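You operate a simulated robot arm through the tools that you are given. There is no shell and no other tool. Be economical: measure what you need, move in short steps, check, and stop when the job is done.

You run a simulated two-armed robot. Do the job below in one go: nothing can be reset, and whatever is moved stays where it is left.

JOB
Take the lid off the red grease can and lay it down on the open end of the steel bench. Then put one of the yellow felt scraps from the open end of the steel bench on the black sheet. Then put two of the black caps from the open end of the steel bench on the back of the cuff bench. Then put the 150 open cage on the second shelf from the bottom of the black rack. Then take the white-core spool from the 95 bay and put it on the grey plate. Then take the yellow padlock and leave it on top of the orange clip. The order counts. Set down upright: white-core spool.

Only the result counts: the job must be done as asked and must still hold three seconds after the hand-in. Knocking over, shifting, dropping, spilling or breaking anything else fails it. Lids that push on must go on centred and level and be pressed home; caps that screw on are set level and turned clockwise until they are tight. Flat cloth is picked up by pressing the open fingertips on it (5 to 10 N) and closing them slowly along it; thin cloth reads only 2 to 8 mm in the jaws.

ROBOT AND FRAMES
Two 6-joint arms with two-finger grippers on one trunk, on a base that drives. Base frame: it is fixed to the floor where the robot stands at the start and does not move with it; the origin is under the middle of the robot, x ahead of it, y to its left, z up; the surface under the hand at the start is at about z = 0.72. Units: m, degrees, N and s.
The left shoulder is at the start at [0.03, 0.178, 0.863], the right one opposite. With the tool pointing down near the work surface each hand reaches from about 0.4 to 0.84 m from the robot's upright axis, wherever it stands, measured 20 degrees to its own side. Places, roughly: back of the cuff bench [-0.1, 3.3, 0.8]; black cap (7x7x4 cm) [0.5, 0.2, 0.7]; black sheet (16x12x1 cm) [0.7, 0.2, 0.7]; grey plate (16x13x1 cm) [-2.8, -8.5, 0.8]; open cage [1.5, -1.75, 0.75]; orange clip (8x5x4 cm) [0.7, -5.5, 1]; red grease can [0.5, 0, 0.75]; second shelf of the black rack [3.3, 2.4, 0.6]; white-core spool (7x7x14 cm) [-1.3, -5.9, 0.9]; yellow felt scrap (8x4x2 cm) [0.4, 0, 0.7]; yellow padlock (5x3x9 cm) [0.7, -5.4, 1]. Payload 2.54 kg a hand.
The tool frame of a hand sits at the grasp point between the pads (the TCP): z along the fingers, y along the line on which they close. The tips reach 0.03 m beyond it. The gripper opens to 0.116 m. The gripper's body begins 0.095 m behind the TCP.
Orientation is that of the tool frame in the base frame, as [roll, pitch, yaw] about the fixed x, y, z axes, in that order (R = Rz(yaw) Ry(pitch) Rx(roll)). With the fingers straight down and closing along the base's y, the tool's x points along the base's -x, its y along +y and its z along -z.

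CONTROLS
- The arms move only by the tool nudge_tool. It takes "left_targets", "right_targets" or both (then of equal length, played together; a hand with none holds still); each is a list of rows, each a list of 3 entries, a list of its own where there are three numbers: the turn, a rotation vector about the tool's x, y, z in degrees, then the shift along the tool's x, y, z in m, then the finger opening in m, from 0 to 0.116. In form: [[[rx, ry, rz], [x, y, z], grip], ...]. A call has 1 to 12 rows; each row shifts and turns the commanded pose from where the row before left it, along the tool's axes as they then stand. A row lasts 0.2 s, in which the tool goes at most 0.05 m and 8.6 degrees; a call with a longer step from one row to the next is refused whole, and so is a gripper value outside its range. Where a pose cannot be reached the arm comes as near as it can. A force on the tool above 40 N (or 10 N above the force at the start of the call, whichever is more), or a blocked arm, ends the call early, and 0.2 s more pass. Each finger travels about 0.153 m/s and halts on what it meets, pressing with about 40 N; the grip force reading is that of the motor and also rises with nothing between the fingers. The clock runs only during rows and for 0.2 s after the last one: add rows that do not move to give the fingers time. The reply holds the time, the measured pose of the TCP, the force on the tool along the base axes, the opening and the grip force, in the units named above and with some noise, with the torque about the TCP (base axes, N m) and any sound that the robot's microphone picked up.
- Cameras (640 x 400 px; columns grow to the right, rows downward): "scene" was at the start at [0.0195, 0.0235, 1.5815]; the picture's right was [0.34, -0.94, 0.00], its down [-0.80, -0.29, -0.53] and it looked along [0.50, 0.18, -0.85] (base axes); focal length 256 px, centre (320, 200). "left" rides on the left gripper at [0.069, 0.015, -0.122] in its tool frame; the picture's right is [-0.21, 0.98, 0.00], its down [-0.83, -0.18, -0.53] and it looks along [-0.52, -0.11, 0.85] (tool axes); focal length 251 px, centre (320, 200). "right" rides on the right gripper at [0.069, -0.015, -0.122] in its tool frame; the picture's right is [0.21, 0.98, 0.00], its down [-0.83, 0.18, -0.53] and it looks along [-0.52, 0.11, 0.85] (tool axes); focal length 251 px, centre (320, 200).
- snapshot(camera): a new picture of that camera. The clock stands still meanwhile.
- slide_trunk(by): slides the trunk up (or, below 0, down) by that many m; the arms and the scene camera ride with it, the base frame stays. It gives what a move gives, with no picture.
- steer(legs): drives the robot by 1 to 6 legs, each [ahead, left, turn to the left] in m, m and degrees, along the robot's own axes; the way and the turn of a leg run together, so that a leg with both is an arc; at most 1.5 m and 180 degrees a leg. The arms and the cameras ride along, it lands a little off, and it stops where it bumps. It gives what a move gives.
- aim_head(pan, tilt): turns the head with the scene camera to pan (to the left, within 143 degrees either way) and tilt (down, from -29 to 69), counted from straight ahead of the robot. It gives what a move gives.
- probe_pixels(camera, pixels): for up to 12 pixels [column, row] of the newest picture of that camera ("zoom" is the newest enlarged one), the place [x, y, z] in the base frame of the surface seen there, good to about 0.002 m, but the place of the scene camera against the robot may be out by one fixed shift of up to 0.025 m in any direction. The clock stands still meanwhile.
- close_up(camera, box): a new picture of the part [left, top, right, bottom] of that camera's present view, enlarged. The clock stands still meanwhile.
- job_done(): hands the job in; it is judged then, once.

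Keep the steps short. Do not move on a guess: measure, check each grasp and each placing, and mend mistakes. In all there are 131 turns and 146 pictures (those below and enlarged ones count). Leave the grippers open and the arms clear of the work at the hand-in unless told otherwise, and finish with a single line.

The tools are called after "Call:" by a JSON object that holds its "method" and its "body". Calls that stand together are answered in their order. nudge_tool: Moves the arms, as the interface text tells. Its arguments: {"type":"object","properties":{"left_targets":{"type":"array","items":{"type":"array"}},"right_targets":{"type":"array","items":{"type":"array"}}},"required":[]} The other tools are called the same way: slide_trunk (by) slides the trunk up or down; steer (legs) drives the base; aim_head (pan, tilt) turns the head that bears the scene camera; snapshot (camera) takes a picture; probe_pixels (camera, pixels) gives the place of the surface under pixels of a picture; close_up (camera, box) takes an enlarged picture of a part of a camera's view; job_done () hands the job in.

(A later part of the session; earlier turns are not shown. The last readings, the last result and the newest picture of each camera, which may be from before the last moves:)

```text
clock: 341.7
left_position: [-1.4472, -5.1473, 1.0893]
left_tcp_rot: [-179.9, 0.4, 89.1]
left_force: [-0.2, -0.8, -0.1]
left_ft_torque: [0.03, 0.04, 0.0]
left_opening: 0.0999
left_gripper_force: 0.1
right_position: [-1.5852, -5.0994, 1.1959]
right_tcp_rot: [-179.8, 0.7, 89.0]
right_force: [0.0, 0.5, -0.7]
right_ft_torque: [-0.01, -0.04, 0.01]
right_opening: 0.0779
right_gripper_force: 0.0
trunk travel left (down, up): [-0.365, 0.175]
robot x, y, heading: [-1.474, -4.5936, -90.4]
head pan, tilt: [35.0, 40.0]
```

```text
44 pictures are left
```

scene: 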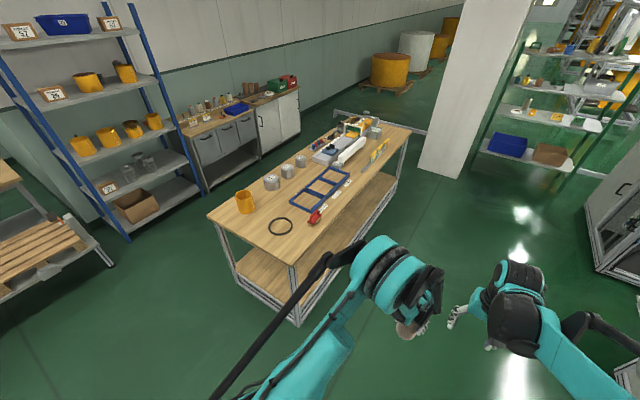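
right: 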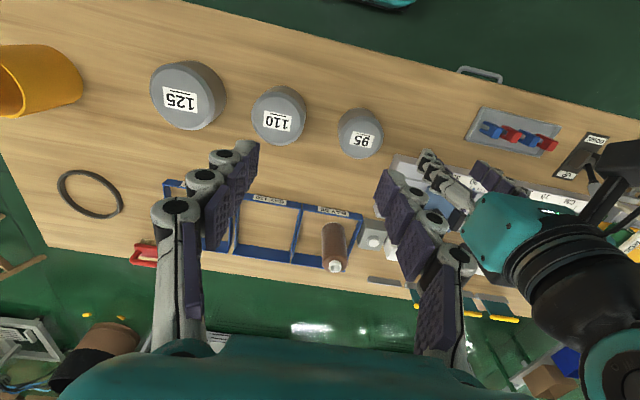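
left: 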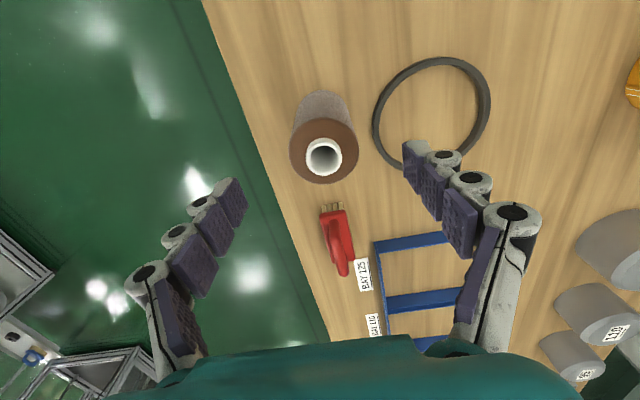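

The spool stands free. I probe it for its place, then back the base by 0.17 so the tilted tool has room.

Call:
{"method": "probe_pixels", "body": {"camera": "left", "pixels": [[324, 140], [324, 172], [291, 150], [357, 150], [323, 182], [324, 120], [324, 95], [380, 120]]}}

Call:
{"method": "steer", "body": {"legs": [[-0.17, 0, 0]]}}

Call:
{"method": "nudge_tool", "body": {"left_targets": [[[0, 0, 0], [-0.045, 0, 0], 0.1], [[0, 0, 0], [-0.045, 0, 0], 0.1], [[0, -8.57, 0], [0, 0, 0], 0.1], [[0, -8.57, 0], [0, 0, 0], 0.1], [[0, -8.57, 0], [0, 0, 0], 0.1], [[0, -8.57, 0], [0, 0, 0], 0.1], [[0, -8.57, 0], [0, 0, 0], 0.1], [[0, -8.57, 0], [0, 0, 0], 0.1], [[0, -8.57, 0], [0, 0, 0], 0.1], [[0, 0, 0], [0, 0, 0], 0.1]]}}

Call:
{"method": "snapshot", "body": {"camera": "left"}}

```text
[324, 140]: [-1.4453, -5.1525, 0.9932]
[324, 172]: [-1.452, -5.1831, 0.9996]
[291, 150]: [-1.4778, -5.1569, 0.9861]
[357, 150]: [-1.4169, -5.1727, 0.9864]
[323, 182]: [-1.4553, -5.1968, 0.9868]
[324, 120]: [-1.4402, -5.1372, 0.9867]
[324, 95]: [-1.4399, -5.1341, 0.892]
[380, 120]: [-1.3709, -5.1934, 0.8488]
```

```text
clock: 343.2
left_position: [-1.4481, -4.9777, 1.0886]
left_tcp_rot: [-179.9, 0.3, 89.3]
left_force: [0.2, -0.3, -0.8]
left_ft_torque: [-0.04, 0.0, -0.04]
left_opening: 0.0999
left_gripper_force: 0.0
right_position: [-1.584, -4.9287, 1.1963]
right_tcp_rot: [-179.8, 0.8, 89.2]
right_force: [-0.5, 0.2, 0.7]
right_ft_torque: [-0.02, -0.01, 0.0]
right_opening: 0.0779
right_gripper_force: 0.1
trunk travel left (down, up): [-0.365, 0.175]
robot x, y, heading: [-1.4703, -4.4277, -90.5]
head pan, tilt: [35.0, 40.0]
```

```text
clock: 345.4
left_position: [-1.4562, -5.0854, 1.1075]
left_tcp_rot: [-179.9, 60.3, 89.3]
left_force: [-0.2, -0.7, 0.2]
left_ft_torque: [0.0, 0.0, -0.02]
left_opening: 0.1001
left_gripper_force: 0.1
left hand out of reach, approached as far as the arm can: row 9
right_position: [-1.5829, -4.9287, 1.1967]
right_tcp_rot: [-179.8, 0.8, 89.0]
right_force: [0.2, -0.1, 0.4]
right_ft_torque: [0.0, -0.03, -0.01]
right_opening: 0.078
right_gripper_force: 0.0
trunk travel left (down, up): [-0.365, 0.175]
robot x, y, heading: [-1.4693, -4.428, -90.5]
head pan, tilt: [35.0, 40.0]
```

```text
43 pictures are left
```

left: 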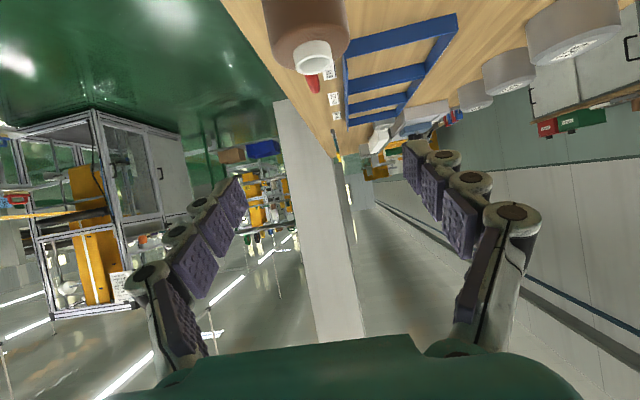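

Tilt is set (60°). I lower the trunk by 0.10, then advance mostly along the tool to enclose the spool at z≈0.95.

Call:
{"method": "slide_trunk", "body": {"by": -0.1}}

Call:
{"method": "nudge_tool", "body": {"left_targets": [[[0, 0, 0], [0.006, 0.009, 0.02], 0.1], [[0, 0, 0], [0.007, 0, 0.03], 0.1], [[0, 0, 0], [0, 0, 0.025], 0.1], [[0, 0, 0], [0, 0, 0.017], 0.1], [[0, 0, 0], [0, 0, 0], 0.1]]}}

Call:
{"method": "snapshot", "body": {"camera": "left"}}

```text
clock: 346.7
left_position: [-1.4554, -5.0867, 1.0056]
left_tcp_rot: [-179.9, 60.3, 89.4]
left_force: [0.9, 0.2, 0.1]
left_ft_torque: [-0.02, -0.01, 0.03]
left_opening: 0.0999
left_gripper_force: 0.0
right_position: [-1.5832, -4.9305, 1.0971]
right_tcp_rot: [-179.7, 0.8, 89.0]
right_force: [0.1, -0.4, -1.0]
right_ft_torque: [-0.02, -0.03, 0.0]
right_opening: 0.0779
right_gripper_force: 0.1
trunk travel left (down, up): [-0.265, 0.275]
robot x, y, heading: [-1.4715, -4.4261, -90.8]
head pan, tilt: [35.0, 40.0]
```

```text
clock: 347.9
left_position: [-1.4458, -5.1579, 0.9485]
left_tcp_rot: [-179.9, 60.3, 89.3]
left_force: [0.5, 0.6, 0.2]
left_ft_torque: [-0.02, -0.01, 0.01]
left_opening: 0.1002
left_gripper_force: 0.1
right_position: [-1.583, -4.9293, 1.0956]
right_tcp_rot: [-179.9, 0.8, 89.1]
right_force: [0.2, 0.7, -0.1]
right_ft_torque: [0.01, -0.02, -0.03]
right_opening: 0.078
right_gripper_force: 0.1
trunk travel left (down, up): [-0.265, 0.275]
robot x, y, heading: [-1.4705, -4.4272, -90.5]
head pan, tilt: [35.0, 40.0]
```

```text
42 pictures are left
```

left: 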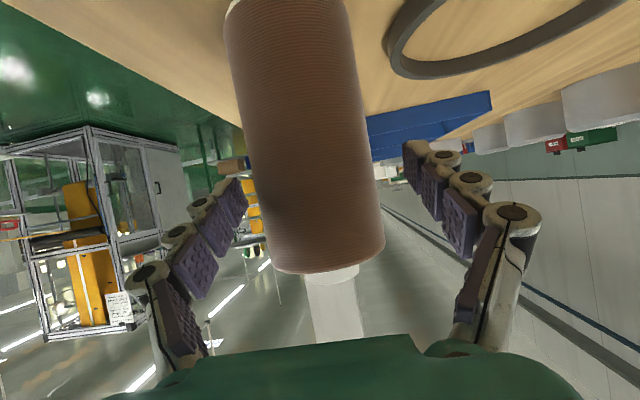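

The spool is between the fingers, upright. I close and lift by the trunk.

Call:
{"method": "nudge_tool", "body": {"left_targets": [[[0, 0, 0], [0, 0, 0], 0.08], [[0, 0, 0], [0, 0, 0], 0.06], [[0, 0, 0], [0, 0, 0], 0.04], [[0, 0, 0], [0, 0, 0], 0.04]]}}

Call:
{"method": "slide_trunk", "body": {"by": 0.05}}

Call:
{"method": "snapshot", "body": {"camera": "left"}}

```text
clock: 348.9
left_position: [-1.4478, -5.159, 0.9491]
left_tcp_rot: [-179.9, 60.3, 89.4]
left_force: [-0.2, -0.2, -0.1]
left_ft_torque: [-0.09, -0.04, -0.05]
left_opening: 0.0672
left_gripper_force: 39.6
right_position: [-1.5829, -4.9306, 1.0973]
right_tcp_rot: [-179.8, 0.8, 89.1]
right_force: [0.7, -0.2, 0.0]
right_ft_torque: [-0.03, 0.0, 0.01]
right_opening: 0.0778
right_gripper_force: 0.1
trunk travel left (down, up): [-0.265, 0.275]
robot x, y, heading: [-1.4718, -4.4279, -90.4]
head pan, tilt: [35.0, 40.0]
```

```text
clock: 349.8
left_position: [-1.4465, -5.1597, 0.9994]
left_tcp_rot: [-179.9, 60.3, 89.3]
left_force: [0.3, -0.3, -3.1]
left_ft_torque: [0.03, -0.03, 0.0]
left_opening: 0.0673
left_gripper_force: 40.4
right_position: [-1.5819, -4.931, 1.1459]
right_tcp_rot: [-179.8, 0.8, 89.1]
right_force: [0.2, -0.6, -0.7]
right_ft_torque: [0.01, -0.02, -0.01]
right_opening: 0.0782
right_gripper_force: 0.0
trunk travel left (down, up): [-0.315, 0.225]
robot x, y, heading: [-1.4758, -4.43, -90.7]
head pan, tilt: [35.0, 40.0]
```

```text
41 pictures are left
```

left: 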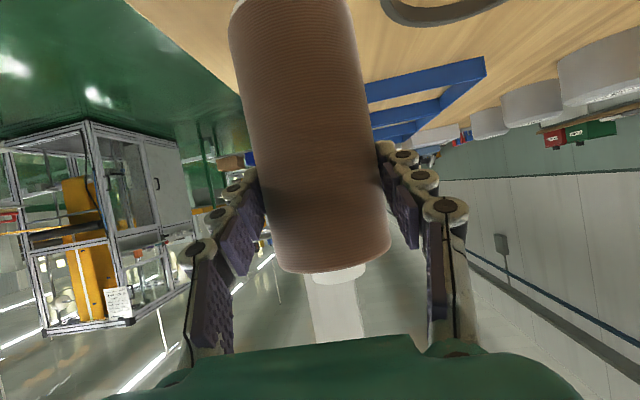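

Held upright. I tuck the right hand back, back off, go sideways to x≈−2.65 and drive down to y≈−7.2.

Call:
{"method": "nudge_tool", "body": {"right_targets": [[[0, 0, 0], [0.04, -0.03, 0], 0.078], [[0, 0, 0], [0.04, -0.03, 0], 0.078], [[0, 0, 0], [0.02, -0.03, 0], 0.078], [[0, 0, 0], [0, 0, 0], 0.078]]}}

Call:
{"method": "steer", "body": {"legs": [[-0.3, 0, 0], [0, -1.18, 0.6], [1.3, 0, 0], [1.1, 0, 0]]}}

Call:
{"method": "aim_head", "body": {"pan": 0, "tilt": 30}}

Call:
{"method": "snapshot", "body": {"camera": "scene"}}

```text
clock: 350.8
left_position: [-1.4467, -5.1594, 0.9983]
left_tcp_rot: [-179.9, 60.1, 89.4]
left_force: [0.1, 0.3, -4.2]
left_ft_torque: [0.0, -0.03, -0.03]
left_opening: 0.0672
left_gripper_force: 39.7
right_position: [-1.6714, -4.8284, 1.1438]
right_tcp_rot: [-179.9, 0.8, 89.1]
right_force: [0.2, -0.6, 0.2]
right_ft_torque: [0.03, 0.01, 0.0]
right_opening: 0.0778
right_gripper_force: 0.1
trunk travel left (down, up): [-0.315, 0.225]
robot x, y, heading: [-1.4723, -4.4244, -90.5]
head pan, tilt: [35.0, 40.0]
```

```text
clock: 356.9
left_position: [-2.3674, -4.8495, 0.9979]
left_tcp_rot: [179.4, 60.1, 88.4]
left_force: [-1.9, -0.3, -3.0]
left_ft_torque: [0.02, -0.08, 0.12]
left_opening: 0.0674
left_gripper_force: 40.8
right_position: [-2.5917, -4.5167, 1.1422]
right_tcp_rot: [179.9, 0.7, 88.9]
right_force: [-1.5, -0.2, 0.4]
right_ft_torque: [0.02, -0.17, 0.03]
right_opening: 0.0781
right_gripper_force: 0.1
trunk travel left (down, up): [-0.315, 0.225]
robot x, y, heading: [-2.3821, -4.1195, -90.8]
head pan, tilt: [35.0, 40.0]
stopped in leg 2: the robot was blocked; the commanded pose is now the measured one
```

```text
clock: 357.9
left_position: [-2.3623, -4.8492, 0.9986]
left_tcp_rot: [-180.0, 60.1, 89.0]
left_force: [-0.4, -0.3, -2.7]
left_ft_torque: [0.03, 0.02, 0.01]
left_opening: 0.0671
left_gripper_force: 39.4
right_position: [-2.5844, -4.5193, 1.1439]
right_tcp_rot: [-179.8, 0.7, 88.9]
right_force: [-0.4, 0.3, 0.2]
right_ft_torque: [0.0, -0.04, -0.03]
right_opening: 0.0778
right_gripper_force: 0.1
trunk travel left (down, up): [-0.315, 0.225]
robot x, y, heading: [-2.3816, -4.1195, -90.7]
head pan, tilt: [0.0, 30.0]
```

```text
40 pictures are left
```

scene: 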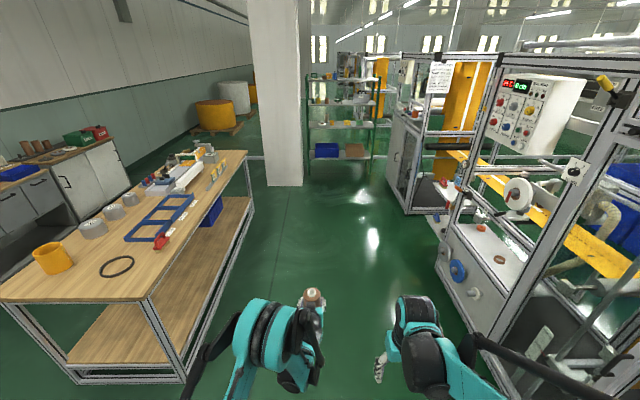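

Something blocked the sideways move. I look to the right.

Call:
{"method": "aim_head", "body": {"pan": -90, "tilt": 45}}

Call:
{"method": "snapshot", "body": {"camera": "scene"}}

Call:
{"method": "aim_head", "body": {"pan": -140, "tilt": 45}}

Call:
{"method": "snapshot", "body": {"camera": "scene"}}

```text
clock: 359.6
left_position: [-2.3605, -4.8481, 0.998]
left_tcp_rot: [180.0, 60.2, 89.1]
left_force: [0.6, -0.6, -3.7]
left_ft_torque: [0.01, -0.01, -0.01]
left_opening: 0.0671
left_gripper_force: 40.3
right_position: [-2.5846, -4.5175, 1.1426]
right_tcp_rot: [-179.8, 0.8, 88.8]
right_force: [-0.6, 0.3, 0.4]
right_ft_torque: [-0.03, 0.03, 0.0]
right_opening: 0.0778
right_gripper_force: 0.1
trunk travel left (down, up): [-0.315, 0.225]
robot x, y, heading: [-2.386, -4.1189, -90.8]
head pan, tilt: [-90.0, 45.0]
```

```text
39 pictures are left
```

scene: 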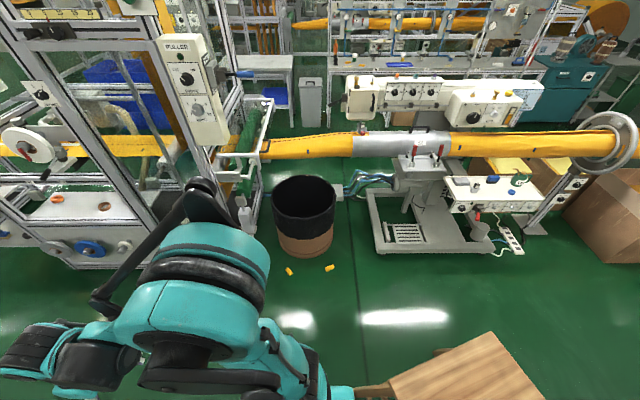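

```text
clock: 360.7
left_position: [-2.3603, -4.8491, 0.999]
left_tcp_rot: [-180.0, 60.2, 89.2]
left_force: [0.1, 0.7, -3.2]
left_ft_torque: [0.07, -0.02, 0.01]
left_opening: 0.0674
left_gripper_force: 39.7
right_position: [-2.5855, -4.5183, 1.1431]
right_tcp_rot: [-179.9, 0.8, 88.9]
right_force: [-0.9, -0.5, 0.0]
right_ft_torque: [-0.04, 0.0, -0.02]
right_opening: 0.0777
right_gripper_force: 0.1
trunk travel left (down, up): [-0.315, 0.225]
robot x, y, heading: [-2.3826, -4.1157, -90.8]
head pan, tilt: [-140.0, 45.0]
```

```text
38 pictures are left
```

scene: 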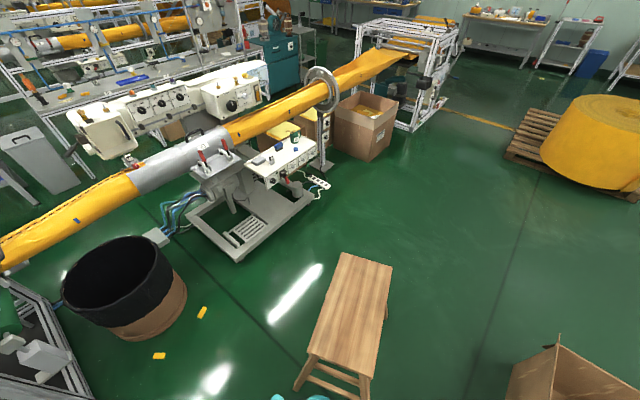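

I touched the stool behind on the right; it still stands. I go ahead first, then sideways.

Call:
{"method": "steer", "body": {"legs": [[1.2, 0, 0.8], [0.3, -0.26, 0], [1.3, 0, 0]]}}

Call:
{"method": "aim_head", "body": {"pan": 0, "tilt": 30}}

Call:
{"method": "snapshot", "body": {"camera": "scene"}}

Call:
{"method": "close_up", "body": {"camera": "scene", "box": [240, 100, 440, 240]}}

```text
clock: 375.0
left_position: [-2.6028, -7.6444, 0.9975]
left_tcp_rot: [179.9, 60.3, 90.2]
left_force: [0.6, -0.3, -1.7]
left_ft_torque: [0.03, 0.0, -0.02]
left_opening: 0.0672
left_gripper_force: 40.1
right_position: [-2.8311, -7.3184, 1.1444]
right_tcp_rot: [-179.8, 0.7, 90.1]
right_force: [-0.1, 0.3, -0.3]
right_ft_torque: [0.01, 0.02, -0.02]
right_opening: 0.0781
right_gripper_force: 0.0
trunk travel left (down, up): [-0.315, 0.225]
robot x, y, heading: [-2.6409, -6.9132, -89.7]
head pan, tilt: [-140.0, 45.0]
```

```text
clock: 377.2
left_position: [-2.6021, -7.6446, 0.998]
left_tcp_rot: [179.9, 60.2, 90.2]
left_force: [0.4, 0.2, -2.2]
left_ft_torque: [0.04, -0.01, -0.02]
left_opening: 0.0672
left_gripper_force: 39.5
right_position: [-2.8328, -7.317, 1.1437]
right_tcp_rot: [-179.9, 0.8, 90.0]
right_force: [0.2, -0.4, -0.4]
right_ft_torque: [0.03, -0.01, 0.02]
right_opening: 0.0779
right_gripper_force: 0.1
trunk travel left (down, up): [-0.315, 0.225]
robot x, y, heading: [-2.6323, -6.9092, -89.8]
head pan, tilt: [0.0, 30.0]
```

```text
37 pictures are left
```

scene: 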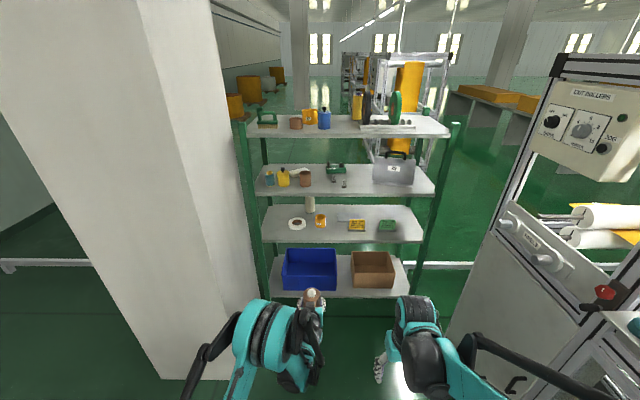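

```text
2.86 times, centred on (340, 170) of scene
```

zoom: 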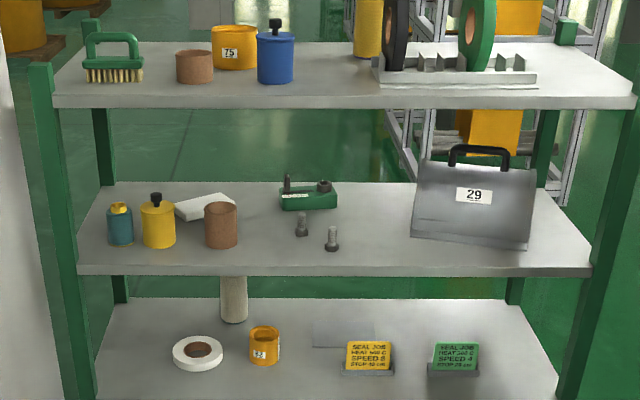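

The grey plate is at zoom (345,333), behind the yellow card stand. I probe it and its surroundings.

Call:
{"method": "probe_pixels", "body": {"camera": "zoom", "pixels": [[318, 323], [372, 322], [316, 344], [340, 335], [340, 346], [370, 345], [345, 372], [390, 372], [262, 345], [233, 310], [300, 270], [340, 380]]}}

```text
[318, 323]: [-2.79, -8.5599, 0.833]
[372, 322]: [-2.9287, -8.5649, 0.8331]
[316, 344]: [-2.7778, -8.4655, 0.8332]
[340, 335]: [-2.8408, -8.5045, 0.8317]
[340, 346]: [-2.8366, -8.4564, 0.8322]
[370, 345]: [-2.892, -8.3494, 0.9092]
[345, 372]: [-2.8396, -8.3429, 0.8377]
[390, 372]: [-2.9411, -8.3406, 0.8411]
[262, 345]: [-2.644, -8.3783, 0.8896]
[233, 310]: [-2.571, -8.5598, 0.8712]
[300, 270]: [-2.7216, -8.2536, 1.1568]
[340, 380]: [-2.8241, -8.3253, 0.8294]
```

The plate spans x −2.777…−2.93, y −8.455…−8.58, at z≈0.832; the stand (x −2.83…−2.945, y≈−8.34) is in front. I'll enter with a long, level forearm: lower the trunk 0.25 and raise/extend the left hand.

Call:
{"method": "nudge_tool", "body": {"left_targets": [[[0, 0, 0], [-0.045, 0, 0.003], 0.04], [[0, 0, 0], [-0.045, 0, 0.003], 0.04], [[0, 0, 0], [-0.045, 0, 0.003], 0.04], [[0, 0, 0], [-0.045, 0, 0.003], 0.04], [[0, 0, 0], [-0.045, 0, 0.003], 0.04], [[0, 0, 0], [-0.045, 0, 0.003], 0.04], [[0, 0, 0], [0, 0, 0], 0.04]]}}

Call:
{"method": "slide_trunk", "body": {"by": -0.23}}

Call:
{"method": "snapshot", "body": {"camera": "scene"}}

```text
clock: 378.8
left_position: [-2.6022, -7.7953, 1.2243]
left_tcp_rot: [180.0, 60.2, 90.3]
left_force: [0.0, -0.4, -3.4]
left_ft_torque: [-0.02, 0.02, 0.0]
left_opening: 0.0671
left_gripper_force: 40.1
right_position: [-2.8322, -7.3163, 1.1429]
right_tcp_rot: [-179.8, 0.8, 90.0]
right_force: [0.3, -0.4, -0.8]
right_ft_torque: [0.03, 0.01, 0.01]
right_opening: 0.0778
right_gripper_force: 0.1
trunk travel left (down, up): [-0.315, 0.225]
robot x, y, heading: [-2.6361, -6.9094, -89.3]
head pan, tilt: [0.0, 30.0]
```

```text
clock: 381.2
left_position: [-2.601, -7.7947, 0.9938]
left_tcp_rot: [-180.0, 60.1, 90.2]
left_force: [0.1, -0.3, -1.9]
left_ft_torque: [0.07, 0.03, 0.04]
left_opening: 0.0671
left_gripper_force: 39.8
right_position: [-2.8332, -7.3167, 0.9144]
right_tcp_rot: [-179.8, 0.8, 89.9]
right_force: [-0.3, 0.3, 1.0]
right_ft_torque: [-0.02, 0.01, 0.05]
right_opening: 0.0779
right_gripper_force: 0.1
trunk travel left (down, up): [-0.085, 0.455]
robot x, y, heading: [-2.6393, -6.9126, -89.8]
head pan, tilt: [0.0, 30.0]
```

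```text
35 pictures are left
```

scene: 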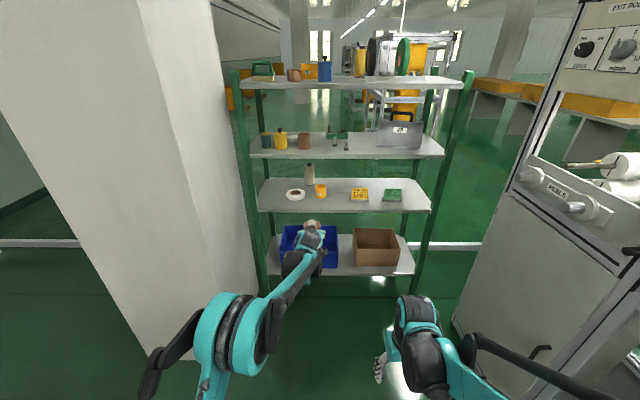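

The arm is long now. I probe the forearm heights against the shelf above (underside ≈1.15).

Call:
{"method": "probe_pixels", "body": {"camera": "scene", "pixels": [[312, 240], [303, 262], [285, 290], [262, 315], [230, 310], [345, 160], [345, 155], [353, 198], [313, 226]]}}

Call:
{"method": "snapshot", "body": {"camera": "left"}}

```text
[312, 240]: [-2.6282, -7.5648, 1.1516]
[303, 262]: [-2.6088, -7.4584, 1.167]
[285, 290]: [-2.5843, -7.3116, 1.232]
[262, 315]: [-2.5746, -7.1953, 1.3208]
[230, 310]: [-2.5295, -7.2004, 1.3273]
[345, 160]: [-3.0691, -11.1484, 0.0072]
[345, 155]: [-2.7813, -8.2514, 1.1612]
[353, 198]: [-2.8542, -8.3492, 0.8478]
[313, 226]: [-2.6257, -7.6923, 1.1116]
```

```text
34 pictures are left
```

left: 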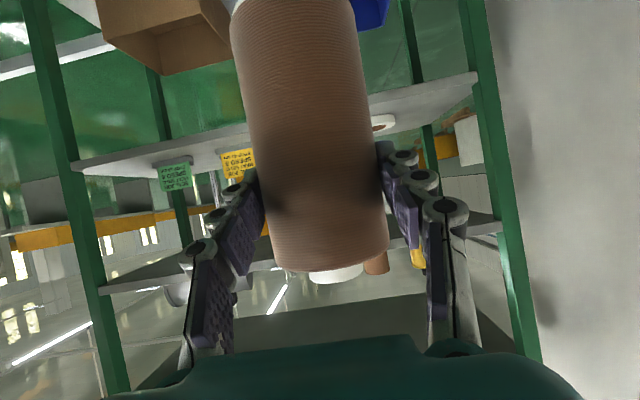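

Clearances work if I enter with TCP z≈0.955 along x≈−2.755 (between orange cup and stand). Lower trunk 0.037, drive right 0.154 and ahead 0.36.

Call:
{"method": "slide_trunk", "body": {"by": -0.037}}

Call:
{"method": "steer", "body": {"legs": [[0.0, -0.154, 0], [0.36, 0, 0]]}}

Call:
{"method": "snapshot", "body": {"camera": "left"}}

Call:
{"method": "close_up", "body": {"camera": "scene", "box": [220, 100, 440, 240]}}

```text
clock: 382.1
left_position: [-2.5996, -7.7951, 0.9566]
left_tcp_rot: [-179.9, 60.2, 90.3]
left_force: [1.0, -0.1, -3.6]
left_ft_torque: [0.04, 0.0, 0.01]
left_opening: 0.0668
left_gripper_force: 39.9
right_position: [-2.8331, -7.3174, 0.8774]
right_tcp_rot: [-179.8, 0.8, 90.0]
right_force: [0.1, 0.2, 0.0]
right_ft_torque: [-0.05, 0.02, 0.02]
right_opening: 0.0779
right_gripper_force: 0.2
trunk travel left (down, up): [-0.048, 0.492]
robot x, y, heading: [-2.6402, -6.9139, -89.7]
head pan, tilt: [0.0, 30.0]
```

```text
clock: 385.4
left_position: [-2.7529, -8.1553, 0.9552]
left_tcp_rot: [180.0, 60.2, 90.3]
left_force: [0.8, -0.4, -3.6]
left_ft_torque: [0.02, 0.02, 0.0]
left_opening: 0.0669
left_gripper_force: 40.2
right_position: [-2.9849, -7.6785, 0.8764]
right_tcp_rot: [-179.9, 0.7, 90.1]
right_force: [-0.1, -0.5, 0.2]
right_ft_torque: [0.07, -0.03, -0.02]
right_opening: 0.0781
right_gripper_force: 0.0
trunk travel left (down, up): [-0.048, 0.492]
robot x, y, heading: [-2.7909, -7.2715, -89.6]
head pan, tilt: [0.0, 30.0]
```

```text
33 pictures are left
```

left: 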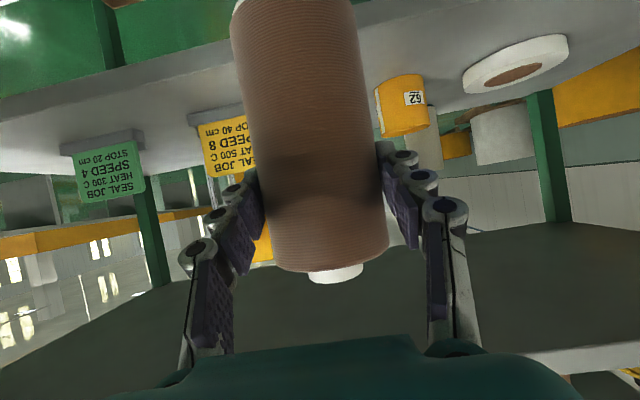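

```text
2.86 times, centred on (330, 170) of scene
```

zoom: 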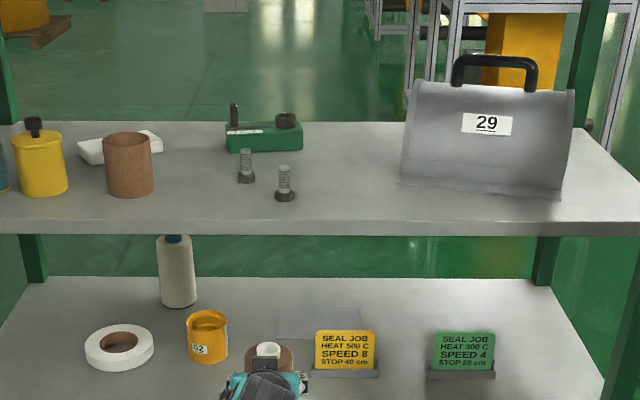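

I probe the gap edges with the left wrist camera (cup, stand, shelf, upper shelf).

Call:
{"method": "probe_pixels", "body": {"camera": "left", "pixels": [[382, 105], [400, 80], [240, 125], [242, 170], [205, 130], [200, 115], [150, 80], [400, 30], [460, 225], [600, 345], [225, 110], [445, 120]]}}

Call:
{"method": "probe_pixels", "body": {"camera": "zoom", "pixels": [[280, 310], [278, 335], [360, 310], [318, 345], [318, 372], [228, 345], [300, 222], [300, 232], [310, 320]]}}

```text
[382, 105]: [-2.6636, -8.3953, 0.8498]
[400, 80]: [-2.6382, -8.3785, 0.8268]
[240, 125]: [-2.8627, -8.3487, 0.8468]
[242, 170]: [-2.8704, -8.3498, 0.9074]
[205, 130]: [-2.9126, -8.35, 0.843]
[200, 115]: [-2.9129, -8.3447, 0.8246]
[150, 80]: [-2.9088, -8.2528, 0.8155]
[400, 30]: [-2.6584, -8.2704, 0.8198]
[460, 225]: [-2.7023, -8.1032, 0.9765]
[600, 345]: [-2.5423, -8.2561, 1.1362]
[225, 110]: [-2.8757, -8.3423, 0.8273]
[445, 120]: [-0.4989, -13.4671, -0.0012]
```

```text
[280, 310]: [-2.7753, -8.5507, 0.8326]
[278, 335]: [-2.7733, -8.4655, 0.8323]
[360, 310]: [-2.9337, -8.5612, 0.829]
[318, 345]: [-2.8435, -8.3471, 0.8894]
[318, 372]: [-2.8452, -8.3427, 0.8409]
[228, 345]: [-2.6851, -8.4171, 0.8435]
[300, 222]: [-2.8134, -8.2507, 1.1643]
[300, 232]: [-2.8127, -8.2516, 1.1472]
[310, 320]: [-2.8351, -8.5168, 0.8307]
```

Gap is x −2.685…−2.843; upper shelf underside ≈1.136, arm top there will be ≈1.10. I lower 0.01 and drive ahead 0.35 slowly in two legs.

Call:
{"method": "slide_trunk", "body": {"by": -0.01}}

Call:
{"method": "steer", "body": {"legs": [[0.2, 0, 0]]}}

Call:
{"method": "snapshot", "body": {"camera": "left"}}

Call:
{"method": "snapshot", "body": {"camera": "scene"}}

```text
clock: 385.9
left_position: [-2.7536, -8.155, 0.9465]
left_tcp_rot: [180.0, 60.2, 90.3]
left_force: [0.1, 0.8, -2.5]
left_ft_torque: [0.03, 0.02, -0.01]
left_opening: 0.0671
left_gripper_force: 39.5
right_position: [-2.984, -7.6784, 0.8663]
right_tcp_rot: [-179.8, 0.8, 90.0]
right_force: [0.3, 0.7, 0.7]
right_ft_torque: [-0.02, 0.0, 0.0]
right_opening: 0.078
right_gripper_force: 0.2
trunk travel left (down, up): [-0.038, 0.502]
robot x, y, heading: [-2.7901, -7.2711, -89.6]
head pan, tilt: [0.0, 30.0]
```

```text
clock: 387.5
left_position: [-2.75, -8.3553, 0.9464]
left_tcp_rot: [179.9, 60.1, 90.4]
left_force: [0.1, -0.6, -3.3]
left_ft_torque: [0.07, -0.02, 0.02]
left_opening: 0.067
left_gripper_force: 40.2
right_position: [-2.9828, -7.8782, 0.8669]
right_tcp_rot: [-179.9, 0.6, 90.3]
right_force: [0.0, -0.5, 0.1]
right_ft_torque: [0.04, 0.03, 0.02]
right_opening: 0.0779
right_gripper_force: 0.0
trunk travel left (down, up): [-0.038, 0.502]
robot x, y, heading: [-2.7896, -7.4697, -89.8]
head pan, tilt: [0.0, 30.0]
```

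```text
31 pictures are left
```

left: 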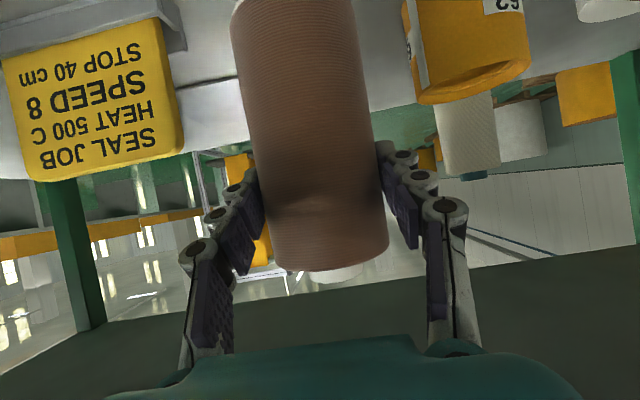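

```text
30 pictures are left
```

scene: 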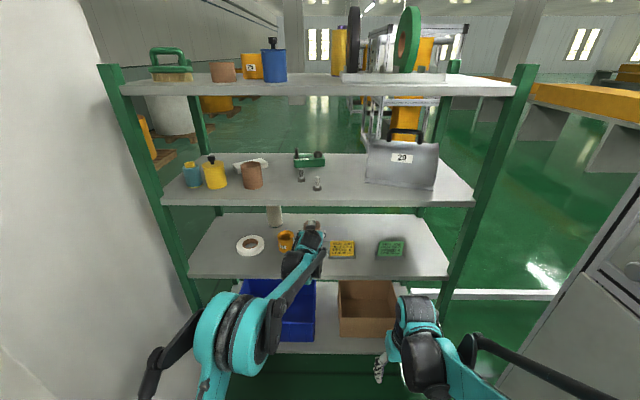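

Passing cleanly. Ahead 0.155 more, then shift the hand 0.063 right over the plate.

Call:
{"method": "steer", "body": {"legs": [[0.155, 0, 0]]}}

Call:
{"method": "nudge_tool", "body": {"left_targets": [[[0, 0, 0], [0, -0.02, 0], 0.04], [[0, 0, 0], [0, -0.02, 0], 0.04], [[0, 0, 0], [0, -0.02, 0], 0.04], [[0, 0, 0], [0, -0.008, 0], 0.04], [[0, 0, 0], [0, 0, 0], 0.04]]}}

Call:
{"method": "snapshot", "body": {"camera": "left"}}

Call:
{"method": "close_up", "body": {"camera": "scene", "box": [220, 190, 440, 310]}}

```text
clock: 388.9
left_position: [-2.7503, -8.5116, 0.9452]
left_tcp_rot: [179.9, 60.1, 90.4]
left_force: [0.0, -0.1, -3.5]
left_ft_torque: [0.0, 0.02, 0.0]
left_opening: 0.067
left_gripper_force: 39.6
right_position: [-2.9818, -8.0338, 0.8661]
right_tcp_rot: [-179.8, 0.7, 90.1]
right_force: [-0.6, -0.8, 0.2]
right_ft_torque: [0.04, 0.0, 0.01]
right_opening: 0.0778
right_gripper_force: 0.0
trunk travel left (down, up): [-0.038, 0.502]
robot x, y, heading: [-2.7862, -7.6232, -89.6]
head pan, tilt: [0.0, 30.0]
```

```text
clock: 390.1
left_position: [-2.8188, -8.5102, 0.9459]
left_tcp_rot: [180.0, 60.2, 90.3]
left_force: [0.4, 0.1, -3.9]
left_ft_torque: [0.04, 0.03, 0.0]
left_opening: 0.0671
left_gripper_force: 40.2
right_position: [-2.9819, -8.0335, 0.8669]
right_tcp_rot: [-179.7, 0.7, 90.1]
right_force: [-0.2, 0.8, 0.5]
right_ft_torque: [0.02, 0.01, 0.01]
right_opening: 0.0781
right_gripper_force: 0.0
trunk travel left (down, up): [-0.038, 0.502]
robot x, y, heading: [-2.7868, -7.6271, -89.7]
head pan, tilt: [0.0, 30.0]
```

```text
29 pictures are left
```

left: 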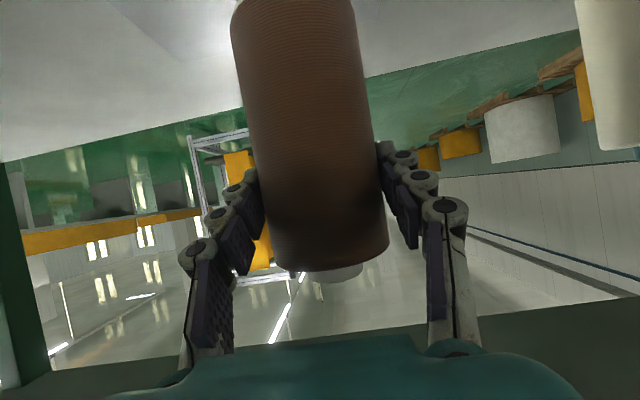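

```text
2.91 times, centred on (330, 250) of scene
```

zoom: 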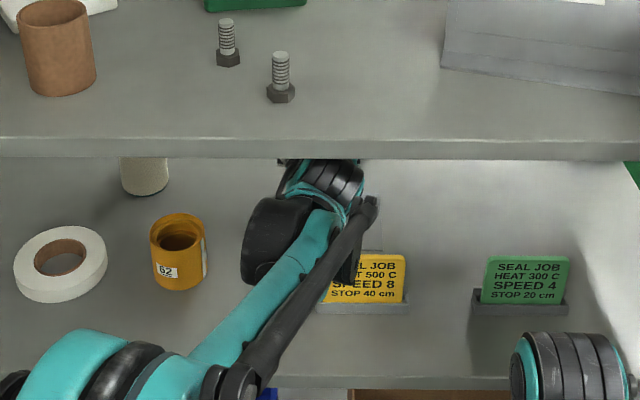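

I check with the left camera where the plate lies relative to the spool.

Call:
{"method": "probe_pixels", "body": {"camera": "left", "pixels": [[215, 50], [200, 20], [130, 15], [175, 52], [215, 75], [190, 65], [372, 20], [390, 50], [100, 60], [225, 10], [420, 30], [365, 65]]}}

Call:
{"method": "close_up", "body": {"camera": "left", "box": [40, 0, 440, 120]}}

```text
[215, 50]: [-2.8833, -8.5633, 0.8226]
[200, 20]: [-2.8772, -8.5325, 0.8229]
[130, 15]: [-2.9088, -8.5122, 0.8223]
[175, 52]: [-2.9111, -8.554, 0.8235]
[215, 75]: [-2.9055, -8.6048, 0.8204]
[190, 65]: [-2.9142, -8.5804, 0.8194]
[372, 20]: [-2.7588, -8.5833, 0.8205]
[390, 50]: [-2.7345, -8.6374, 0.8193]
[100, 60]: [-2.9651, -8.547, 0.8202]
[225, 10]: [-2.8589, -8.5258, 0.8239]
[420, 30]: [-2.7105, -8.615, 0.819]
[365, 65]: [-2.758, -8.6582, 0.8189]
```

```text
1.60 times, centred on (240, 60) of left
```

zoom: 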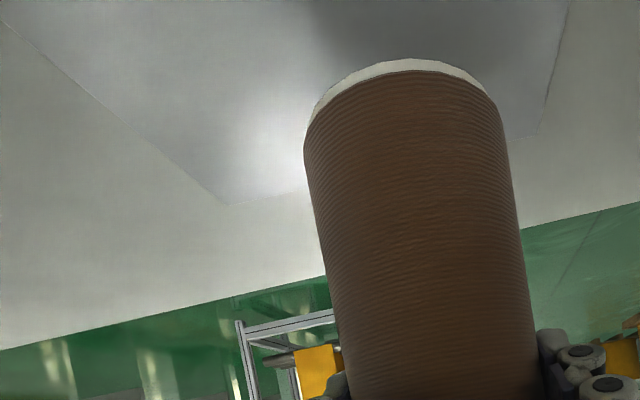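

The plate spans x −2.757…−2.92, y −8.45…−8.58; the spool axis (-2.819,-8.518) is well inside. I lower by the trunk.

Call:
{"method": "slide_trunk", "body": {"by": -0.021}}

Call:
{"method": "slide_trunk", "body": {"by": -0.003}}

```text
clock: 390.8
left_position: [-2.8197, -8.5113, 0.9243]
left_tcp_rot: [180.0, 60.2, 90.3]
left_force: [-0.3, -0.2, -2.3]
left_ft_torque: [0.01, -0.01, -0.02]
left_opening: 0.0671
left_gripper_force: 40.0
right_position: [-2.9815, -8.0331, 0.8451]
right_tcp_rot: [-179.8, 0.8, 90.1]
right_force: [-0.8, -0.4, 0.5]
right_ft_torque: [0.06, -0.03, 0.02]
right_opening: 0.0781
right_gripper_force: 0.0
trunk travel left (down, up): [-0.017, 0.523]
robot x, y, heading: [-2.7879, -7.628, -89.6]
head pan, tilt: [0.0, 30.0]
```

```text
clock: 391.3
left_position: [-2.8182, -8.5109, 0.9235]
left_tcp_rot: [-179.9, 60.3, 90.2]
left_force: [1.2, -3.1, 6.0]
left_ft_torque: [-0.33, 0.29, 0.12]
left_opening: 0.067
left_gripper_force: 39.9
right_position: [-2.9825, -8.0323, 0.8426]
right_tcp_rot: [-179.9, 0.8, 90.0]
right_force: [0.4, 0.1, -0.6]
right_ft_torque: [0.0, -0.01, 0.02]
right_opening: 0.0776
right_gripper_force: 0.0
trunk travel left (down, up): [-0.014, 0.526]
robot x, y, heading: [-2.7902, -7.6277, -89.5]
head pan, tilt: [0.0, 30.0]
```

Contact. I open slowly to 0.085, and back the base 0.07.

Call:
{"method": "nudge_tool", "body": {"left_targets": [[[0, 0, 0], [0, 0, 0], 0.066], [[0, 0, 0], [0, 0, 0], 0.069], [[0, 0, 0], [0, 0, 0], 0.075], [[0, 0, 0], [0, 0, 0], 0.086], [[0, 0, 0], [0, 0, 0], 0.086]]}}

Call:
{"method": "steer", "body": {"legs": [[-0.075, 0, 0]]}}

Call:
{"method": "snapshot", "body": {"camera": "left"}}

```text
clock: 392.5
left_position: [-2.8193, -8.5108, 0.9215]
left_tcp_rot: [-180.0, 60.2, 90.3]
left_force: [-1.2, 0.4, -0.2]
left_ft_torque: [0.02, -0.01, 0.02]
left_opening: 0.086
left_gripper_force: 0.1
right_position: [-2.9818, -8.033, 0.8421]
right_tcp_rot: [-179.8, 0.8, 90.1]
right_force: [0.1, 0.2, -0.3]
right_ft_torque: [0.02, 0.0, -0.02]
right_opening: 0.078
right_gripper_force: 0.1
trunk travel left (down, up): [-0.014, 0.526]
robot x, y, heading: [-2.7867, -7.6247, -89.5]
head pan, tilt: [0.0, 30.0]
```

```text
clock: 393.6
left_position: [-2.8186, -8.4344, 0.9229]
left_tcp_rot: [179.9, 60.3, 90.3]
left_force: [0.3, 0.2, -0.1]
left_ft_torque: [0.01, -0.05, -0.03]
left_opening: 0.0859
left_gripper_force: 0.1
right_position: [-2.9833, -7.9568, 0.843]
right_tcp_rot: [-179.8, 0.9, 90.1]
right_force: [-0.8, 0.5, 0.0]
right_ft_torque: [-0.07, -0.03, 0.0]
right_opening: 0.0776
right_gripper_force: 0.1
trunk travel left (down, up): [-0.014, 0.526]
robot x, y, heading: [-2.7903, -7.5528, -89.8]
head pan, tilt: [0.0, 30.0]
```

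```text
26 pictures are left
```

left: 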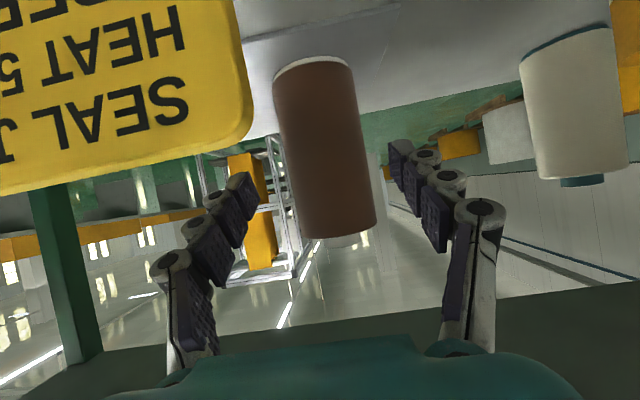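

The spool stands upright on the plate. I shift the hand left 0.065 (in front of it) and back out.

Call:
{"method": "nudge_tool", "body": {"left_targets": [[[0, 0, 0], [0, 0, -0.008], 0.086], [[0, 0, 0], [0, 0.022, 0], 0.086], [[0, 0, 0], [0, 0.022, 0], 0.086], [[0, 0, 0], [0, 0.022, 0], 0.086], [[0, 0, 0], [0, 0, 0], 0.086]]}}

Call:
{"method": "steer", "body": {"legs": [[-0.6, 0, 0]]}}

Call:
{"method": "close_up", "body": {"camera": "scene", "box": [220, 140, 440, 260]}}

```text
clock: 394.8
left_position: [-2.7541, -8.4283, 0.9269]
left_tcp_rot: [180.0, 60.2, 90.2]
left_force: [-0.5, 0.5, -0.7]
left_ft_torque: [0.01, 0.03, 0.01]
left_opening: 0.0862
left_gripper_force: 0.1
right_position: [-2.9834, -7.958, 0.843]
right_tcp_rot: [-179.8, 0.8, 90.1]
right_force: [-0.4, 0.5, -0.2]
right_ft_torque: [0.02, 0.03, -0.02]
right_opening: 0.0781
right_gripper_force: 0.0
trunk travel left (down, up): [-0.014, 0.526]
robot x, y, heading: [-2.7896, -7.5536, -89.6]
head pan, tilt: [0.0, 30.0]
```

```text
clock: 398.2
left_position: [-2.761, -7.83, 0.9266]
left_tcp_rot: [-180.0, 60.1, 89.9]
left_force: [0.7, 0.0, -0.4]
left_ft_torque: [-0.03, -0.01, 0.0]
left_opening: 0.0861
left_gripper_force: 0.0
right_position: [-2.9876, -7.3586, 0.8447]
right_tcp_rot: [-179.8, 0.7, 89.8]
right_force: [0.1, -0.5, 0.0]
right_ft_torque: [-0.02, 0.0, 0.02]
right_opening: 0.078
right_gripper_force: 0.1
trunk travel left (down, up): [-0.014, 0.526]
robot x, y, heading: [-2.7895, -6.9541, -90.1]
head pan, tilt: [0.0, 30.0]
```

```text
2.91 times, centred on (330, 200) of scene
```

zoom: 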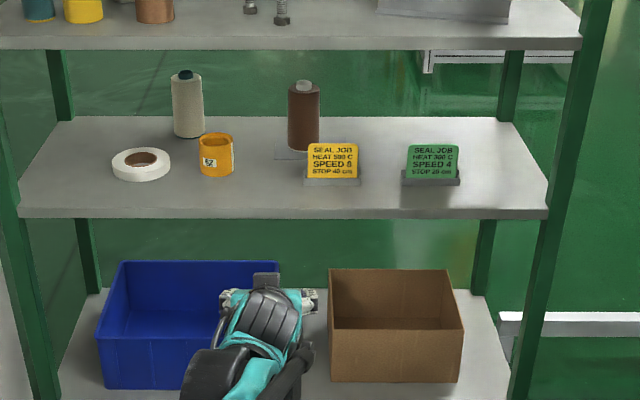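

Spool done. Now to the blue rack at (0.7,-5.5). I raise the trunk 0.25, go back north, turn to face +x, and go east to x≈−0.35.

Call:
{"method": "slide_trunk", "body": {"by": 0.25}}

Call:
{"method": "steer", "body": {"legs": [[-1.3, 0.2, 0], [-1.25, 0.2, 0], [0, 0, 90], [1.0, 0, 0], [1.0, 0, 0], [0, -0.9, 0]]}}

Call:
{"method": "aim_head", "body": {"pan": 0, "tilt": 25}}

Call:
{"method": "snapshot", "body": {"camera": "scene"}}

```text
clock: 400.7
left_position: [-2.7623, -7.8301, 1.1759]
left_tcp_rot: [-180.0, 60.2, 89.9]
left_force: [0.3, 0.1, -0.1]
left_ft_torque: [0.0, 0.01, 0.0]
left_opening: 0.0863
left_gripper_force: 0.1
right_position: [-2.9858, -7.359, 1.0919]
right_tcp_rot: [-179.8, 0.9, 89.8]
right_force: [0.0, 0.0, -1.0]
right_ft_torque: [-0.01, -0.01, -0.01]
right_opening: 0.078
right_gripper_force: 0.1
trunk travel left (down, up): [-0.264, 0.276]
robot x, y, heading: [-2.7907, -6.9583, -89.7]
head pan, tilt: [0.0, 30.0]
```

```text
clock: 428.9
left_position: [0.4583, -4.7832, 1.175]
left_tcp_rot: [179.0, 60.1, 179.4]
left_force: [0.1, 7.4, 3.1]
left_ft_torque: [0.29, 0.09, 0.22]
left_opening: 0.095
left_gripper_force: 6.2
right_position: [-0.0136, -5.0155, 1.0911]
right_tcp_rot: [179.9, 0.8, 179.8]
right_force: [-0.2, -0.7, -0.1]
right_ft_torque: [0.12, 0.06, -0.01]
right_opening: 0.0782
right_gripper_force: 0.0
trunk travel left (down, up): [-0.264, 0.276]
robot x, y, heading: [-0.4171, -4.8175, 0.0]
head pan, tilt: [0.0, 30.0]
stopped in leg 6: the force on the tool passed its limit at 77 N (the readings are from after the stop); the commanded pose is now the measured one
```

```text
clock: 429.5
left_position: [0.4565, -4.7807, 1.1763]
left_tcp_rot: [179.5, 60.2, 180.0]
left_force: [1.5, 5.8, 2.1]
left_ft_torque: [0.18, -0.15, 0.01]
left_opening: 0.0891
left_gripper_force: 2.5
right_position: [-0.0164, -5.0117, 1.0919]
right_tcp_rot: [-179.9, 0.9, 179.9]
right_force: [-0.3, 0.0, 0.0]
right_ft_torque: [0.02, 0.0, 0.01]
right_opening: 0.0781
right_gripper_force: 0.1
trunk travel left (down, up): [-0.264, 0.276]
robot x, y, heading: [-0.4166, -4.8182, 0.0]
head pan, tilt: [0.0, 25.0]
```

```text
24 pictures are left
```

scene: 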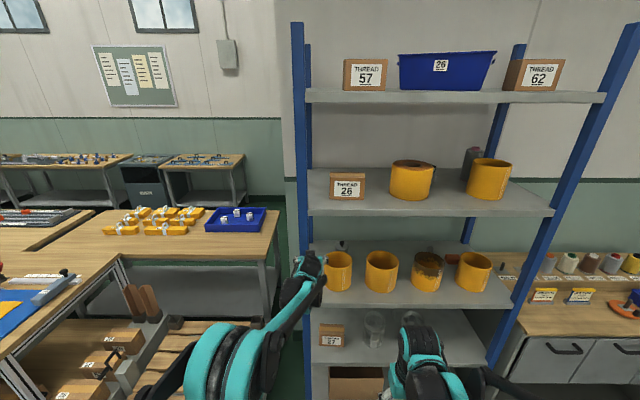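

The left hand bumped the rack's post on the way. I move off to the left and back, then look closely at the shelf.

Call:
{"method": "steer", "body": {"legs": [[0, 0.08, 0], [-0.2, 0, 0]]}}

Call:
{"method": "close_up", "body": {"camera": "scene", "box": [270, 180, 530, 330]}}

```text
clock: 430.6
left_position: [0.4557, -4.7266, 1.1763]
left_tcp_rot: [-179.8, 60.4, 179.8]
left_force: [-0.5, 0.7, 0.4]
left_ft_torque: [-0.01, -0.03, 0.0]
left_opening: 0.0883
left_gripper_force: 1.3
right_position: [-0.016, -4.9473, 1.0928]
right_tcp_rot: [-179.7, 0.6, 179.8]
right_force: [-0.4, -0.3, -0.3]
right_ft_torque: [-0.03, 0.02, 0.0]
right_opening: 0.0779
right_gripper_force: 0.1
trunk travel left (down, up): [-0.264, 0.276]
robot x, y, heading: [-0.4196, -4.755, -0.1]
head pan, tilt: [0.0, 25.0]
stopped in leg 1: the force on the tool passed its limit at 48 N (the readings are from after the stop); the commanded pose is now the measured one
```

```text
2.46 times, centred on (400, 255) of scene
```

zoom: 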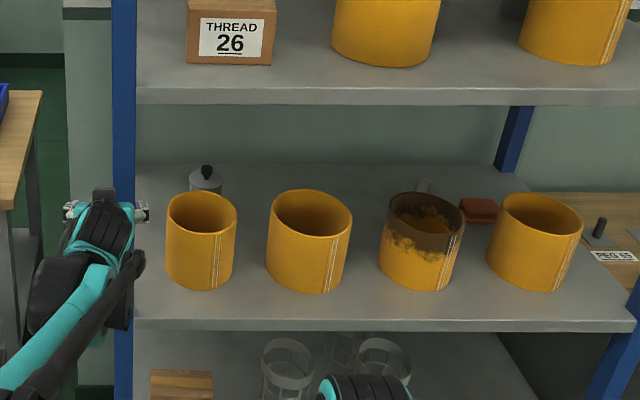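

The rack post stands between the fingers. I back straight out.

Call:
{"method": "steer", "body": {"legs": [[-0.25, 0, 0]]}}

Call:
{"method": "probe_pixels", "body": {"camera": "zoom", "pixels": [[423, 186], [478, 205], [465, 215], [495, 212], [423, 240], [535, 230], [310, 230], [380, 310], [380, 327], [205, 185], [300, 95], [470, 280]]}}

```text
clock: 432.4
left_position: [0.2039, -4.7277, 1.1763]
left_tcp_rot: [-179.8, 60.4, 179.8]
left_force: [-0.6, -0.7, -0.4]
left_ft_torque: [0.01, 0.0, -0.03]
left_opening: 0.086
left_gripper_force: 0.0
right_position: [-0.2671, -4.9497, 1.0926]
right_tcp_rot: [-179.8, 0.9, 179.8]
right_force: [-0.7, -0.3, 0.5]
right_ft_torque: [0.0, -0.01, 0.0]
right_opening: 0.0778
right_gripper_force: 0.0
trunk travel left (down, up): [-0.264, 0.276]
robot x, y, heading: [-0.669, -4.7518, -0.2]
head pan, tilt: [0.0, 25.0]
```

```text
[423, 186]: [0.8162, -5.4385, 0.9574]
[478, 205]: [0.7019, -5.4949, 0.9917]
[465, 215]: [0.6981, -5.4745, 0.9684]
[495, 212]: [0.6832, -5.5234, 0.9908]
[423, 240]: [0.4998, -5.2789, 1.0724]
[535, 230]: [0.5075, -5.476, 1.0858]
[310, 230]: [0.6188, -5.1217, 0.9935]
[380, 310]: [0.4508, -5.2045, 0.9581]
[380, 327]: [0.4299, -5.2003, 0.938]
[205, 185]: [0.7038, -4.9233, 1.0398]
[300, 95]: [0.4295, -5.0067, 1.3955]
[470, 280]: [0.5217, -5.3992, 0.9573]
```

The padlock is behind the third cup and the clip at (0.70,-5.495), top ≈0.99, both behind orange cups (tops 1.09). I bring the left hand back to vertical (retracting it) so that its camera can look over the cups.

Call:
{"method": "nudge_tool", "body": {"left_targets": [[[0, 0, 0], [0.02, 0.02, -0.0346], 0.086], [[0, 0, 0], [0.02, 0.02, -0.0346], 0.086], [[0, 0, 0], [0.02, 0.02, -0.0346], 0.086], [[0, 0, 0], [0.02, 0.02, -0.0346], 0.086], [[0, 0, 0], [0.02, 0.02, -0.0346], 0.086], [[0, 8.57, 0], [0, 0.01, 0], 0.086], [[0, 8.57, 0], [0, 0.01, 0], 0.086], [[0, 8.57, 0], [0, 0, 0], 0.086], [[0, 8.57, 0], [0, 0, 0], 0.086], [[0, 8.57, 0], [0, 0, 0], 0.086], [[0, 8.57, 0], [0, 0, 0], 0.086], [[0, 8.57, 0], [0, 0, 0], 0.086]]}}

Call:
{"method": "steer", "body": {"legs": [[0.1, -0.4, 0], [0.0, -0.35, 0]]}}

```text
clock: 435.0
left_position: [0.0072, -4.6058, 1.1737]
left_tcp_rot: [180.0, 0.1, 179.6]
left_force: [-0.2, 1.0, -1.1]
left_ft_torque: [0.04, 0.04, -0.01]
left_opening: 0.086
left_gripper_force: 0.0
right_position: [-0.2656, -4.9489, 1.0915]
right_tcp_rot: [-179.7, 0.7, 179.7]
right_force: [0.6, -0.2, -0.2]
right_ft_torque: [0.01, 0.03, 0.0]
right_opening: 0.0779
right_gripper_force: 0.0
trunk travel left (down, up): [-0.264, 0.276]
robot x, y, heading: [-0.6683, -4.7539, 0.2]
head pan, tilt: [0.0, 25.0]
```

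```text
clock: 436.4
left_position: [0.0579, -4.7596, 1.174]
left_tcp_rot: [180.0, 0.4, 171.2]
left_force: [-0.1, -0.3, 0.2]
left_ft_torque: [0.07, 0.11, 0.02]
left_opening: 0.0858
left_gripper_force: 0.0
right_position: [-0.2638, -5.0589, 1.0911]
right_tcp_rot: [-180.0, 0.6, 171.4]
right_force: [0.1, 0.0, -1.0]
right_ft_torque: [0.02, 0.04, -0.02]
right_opening: 0.078
right_gripper_force: 0.0
trunk travel left (down, up): [-0.264, 0.276]
robot x, y, heading: [-0.6321, -4.8035, -8.3]
head pan, tilt: [0.0, 25.0]
stopped in leg 1: the robot was blocked; the commanded pose is now the measured one
```

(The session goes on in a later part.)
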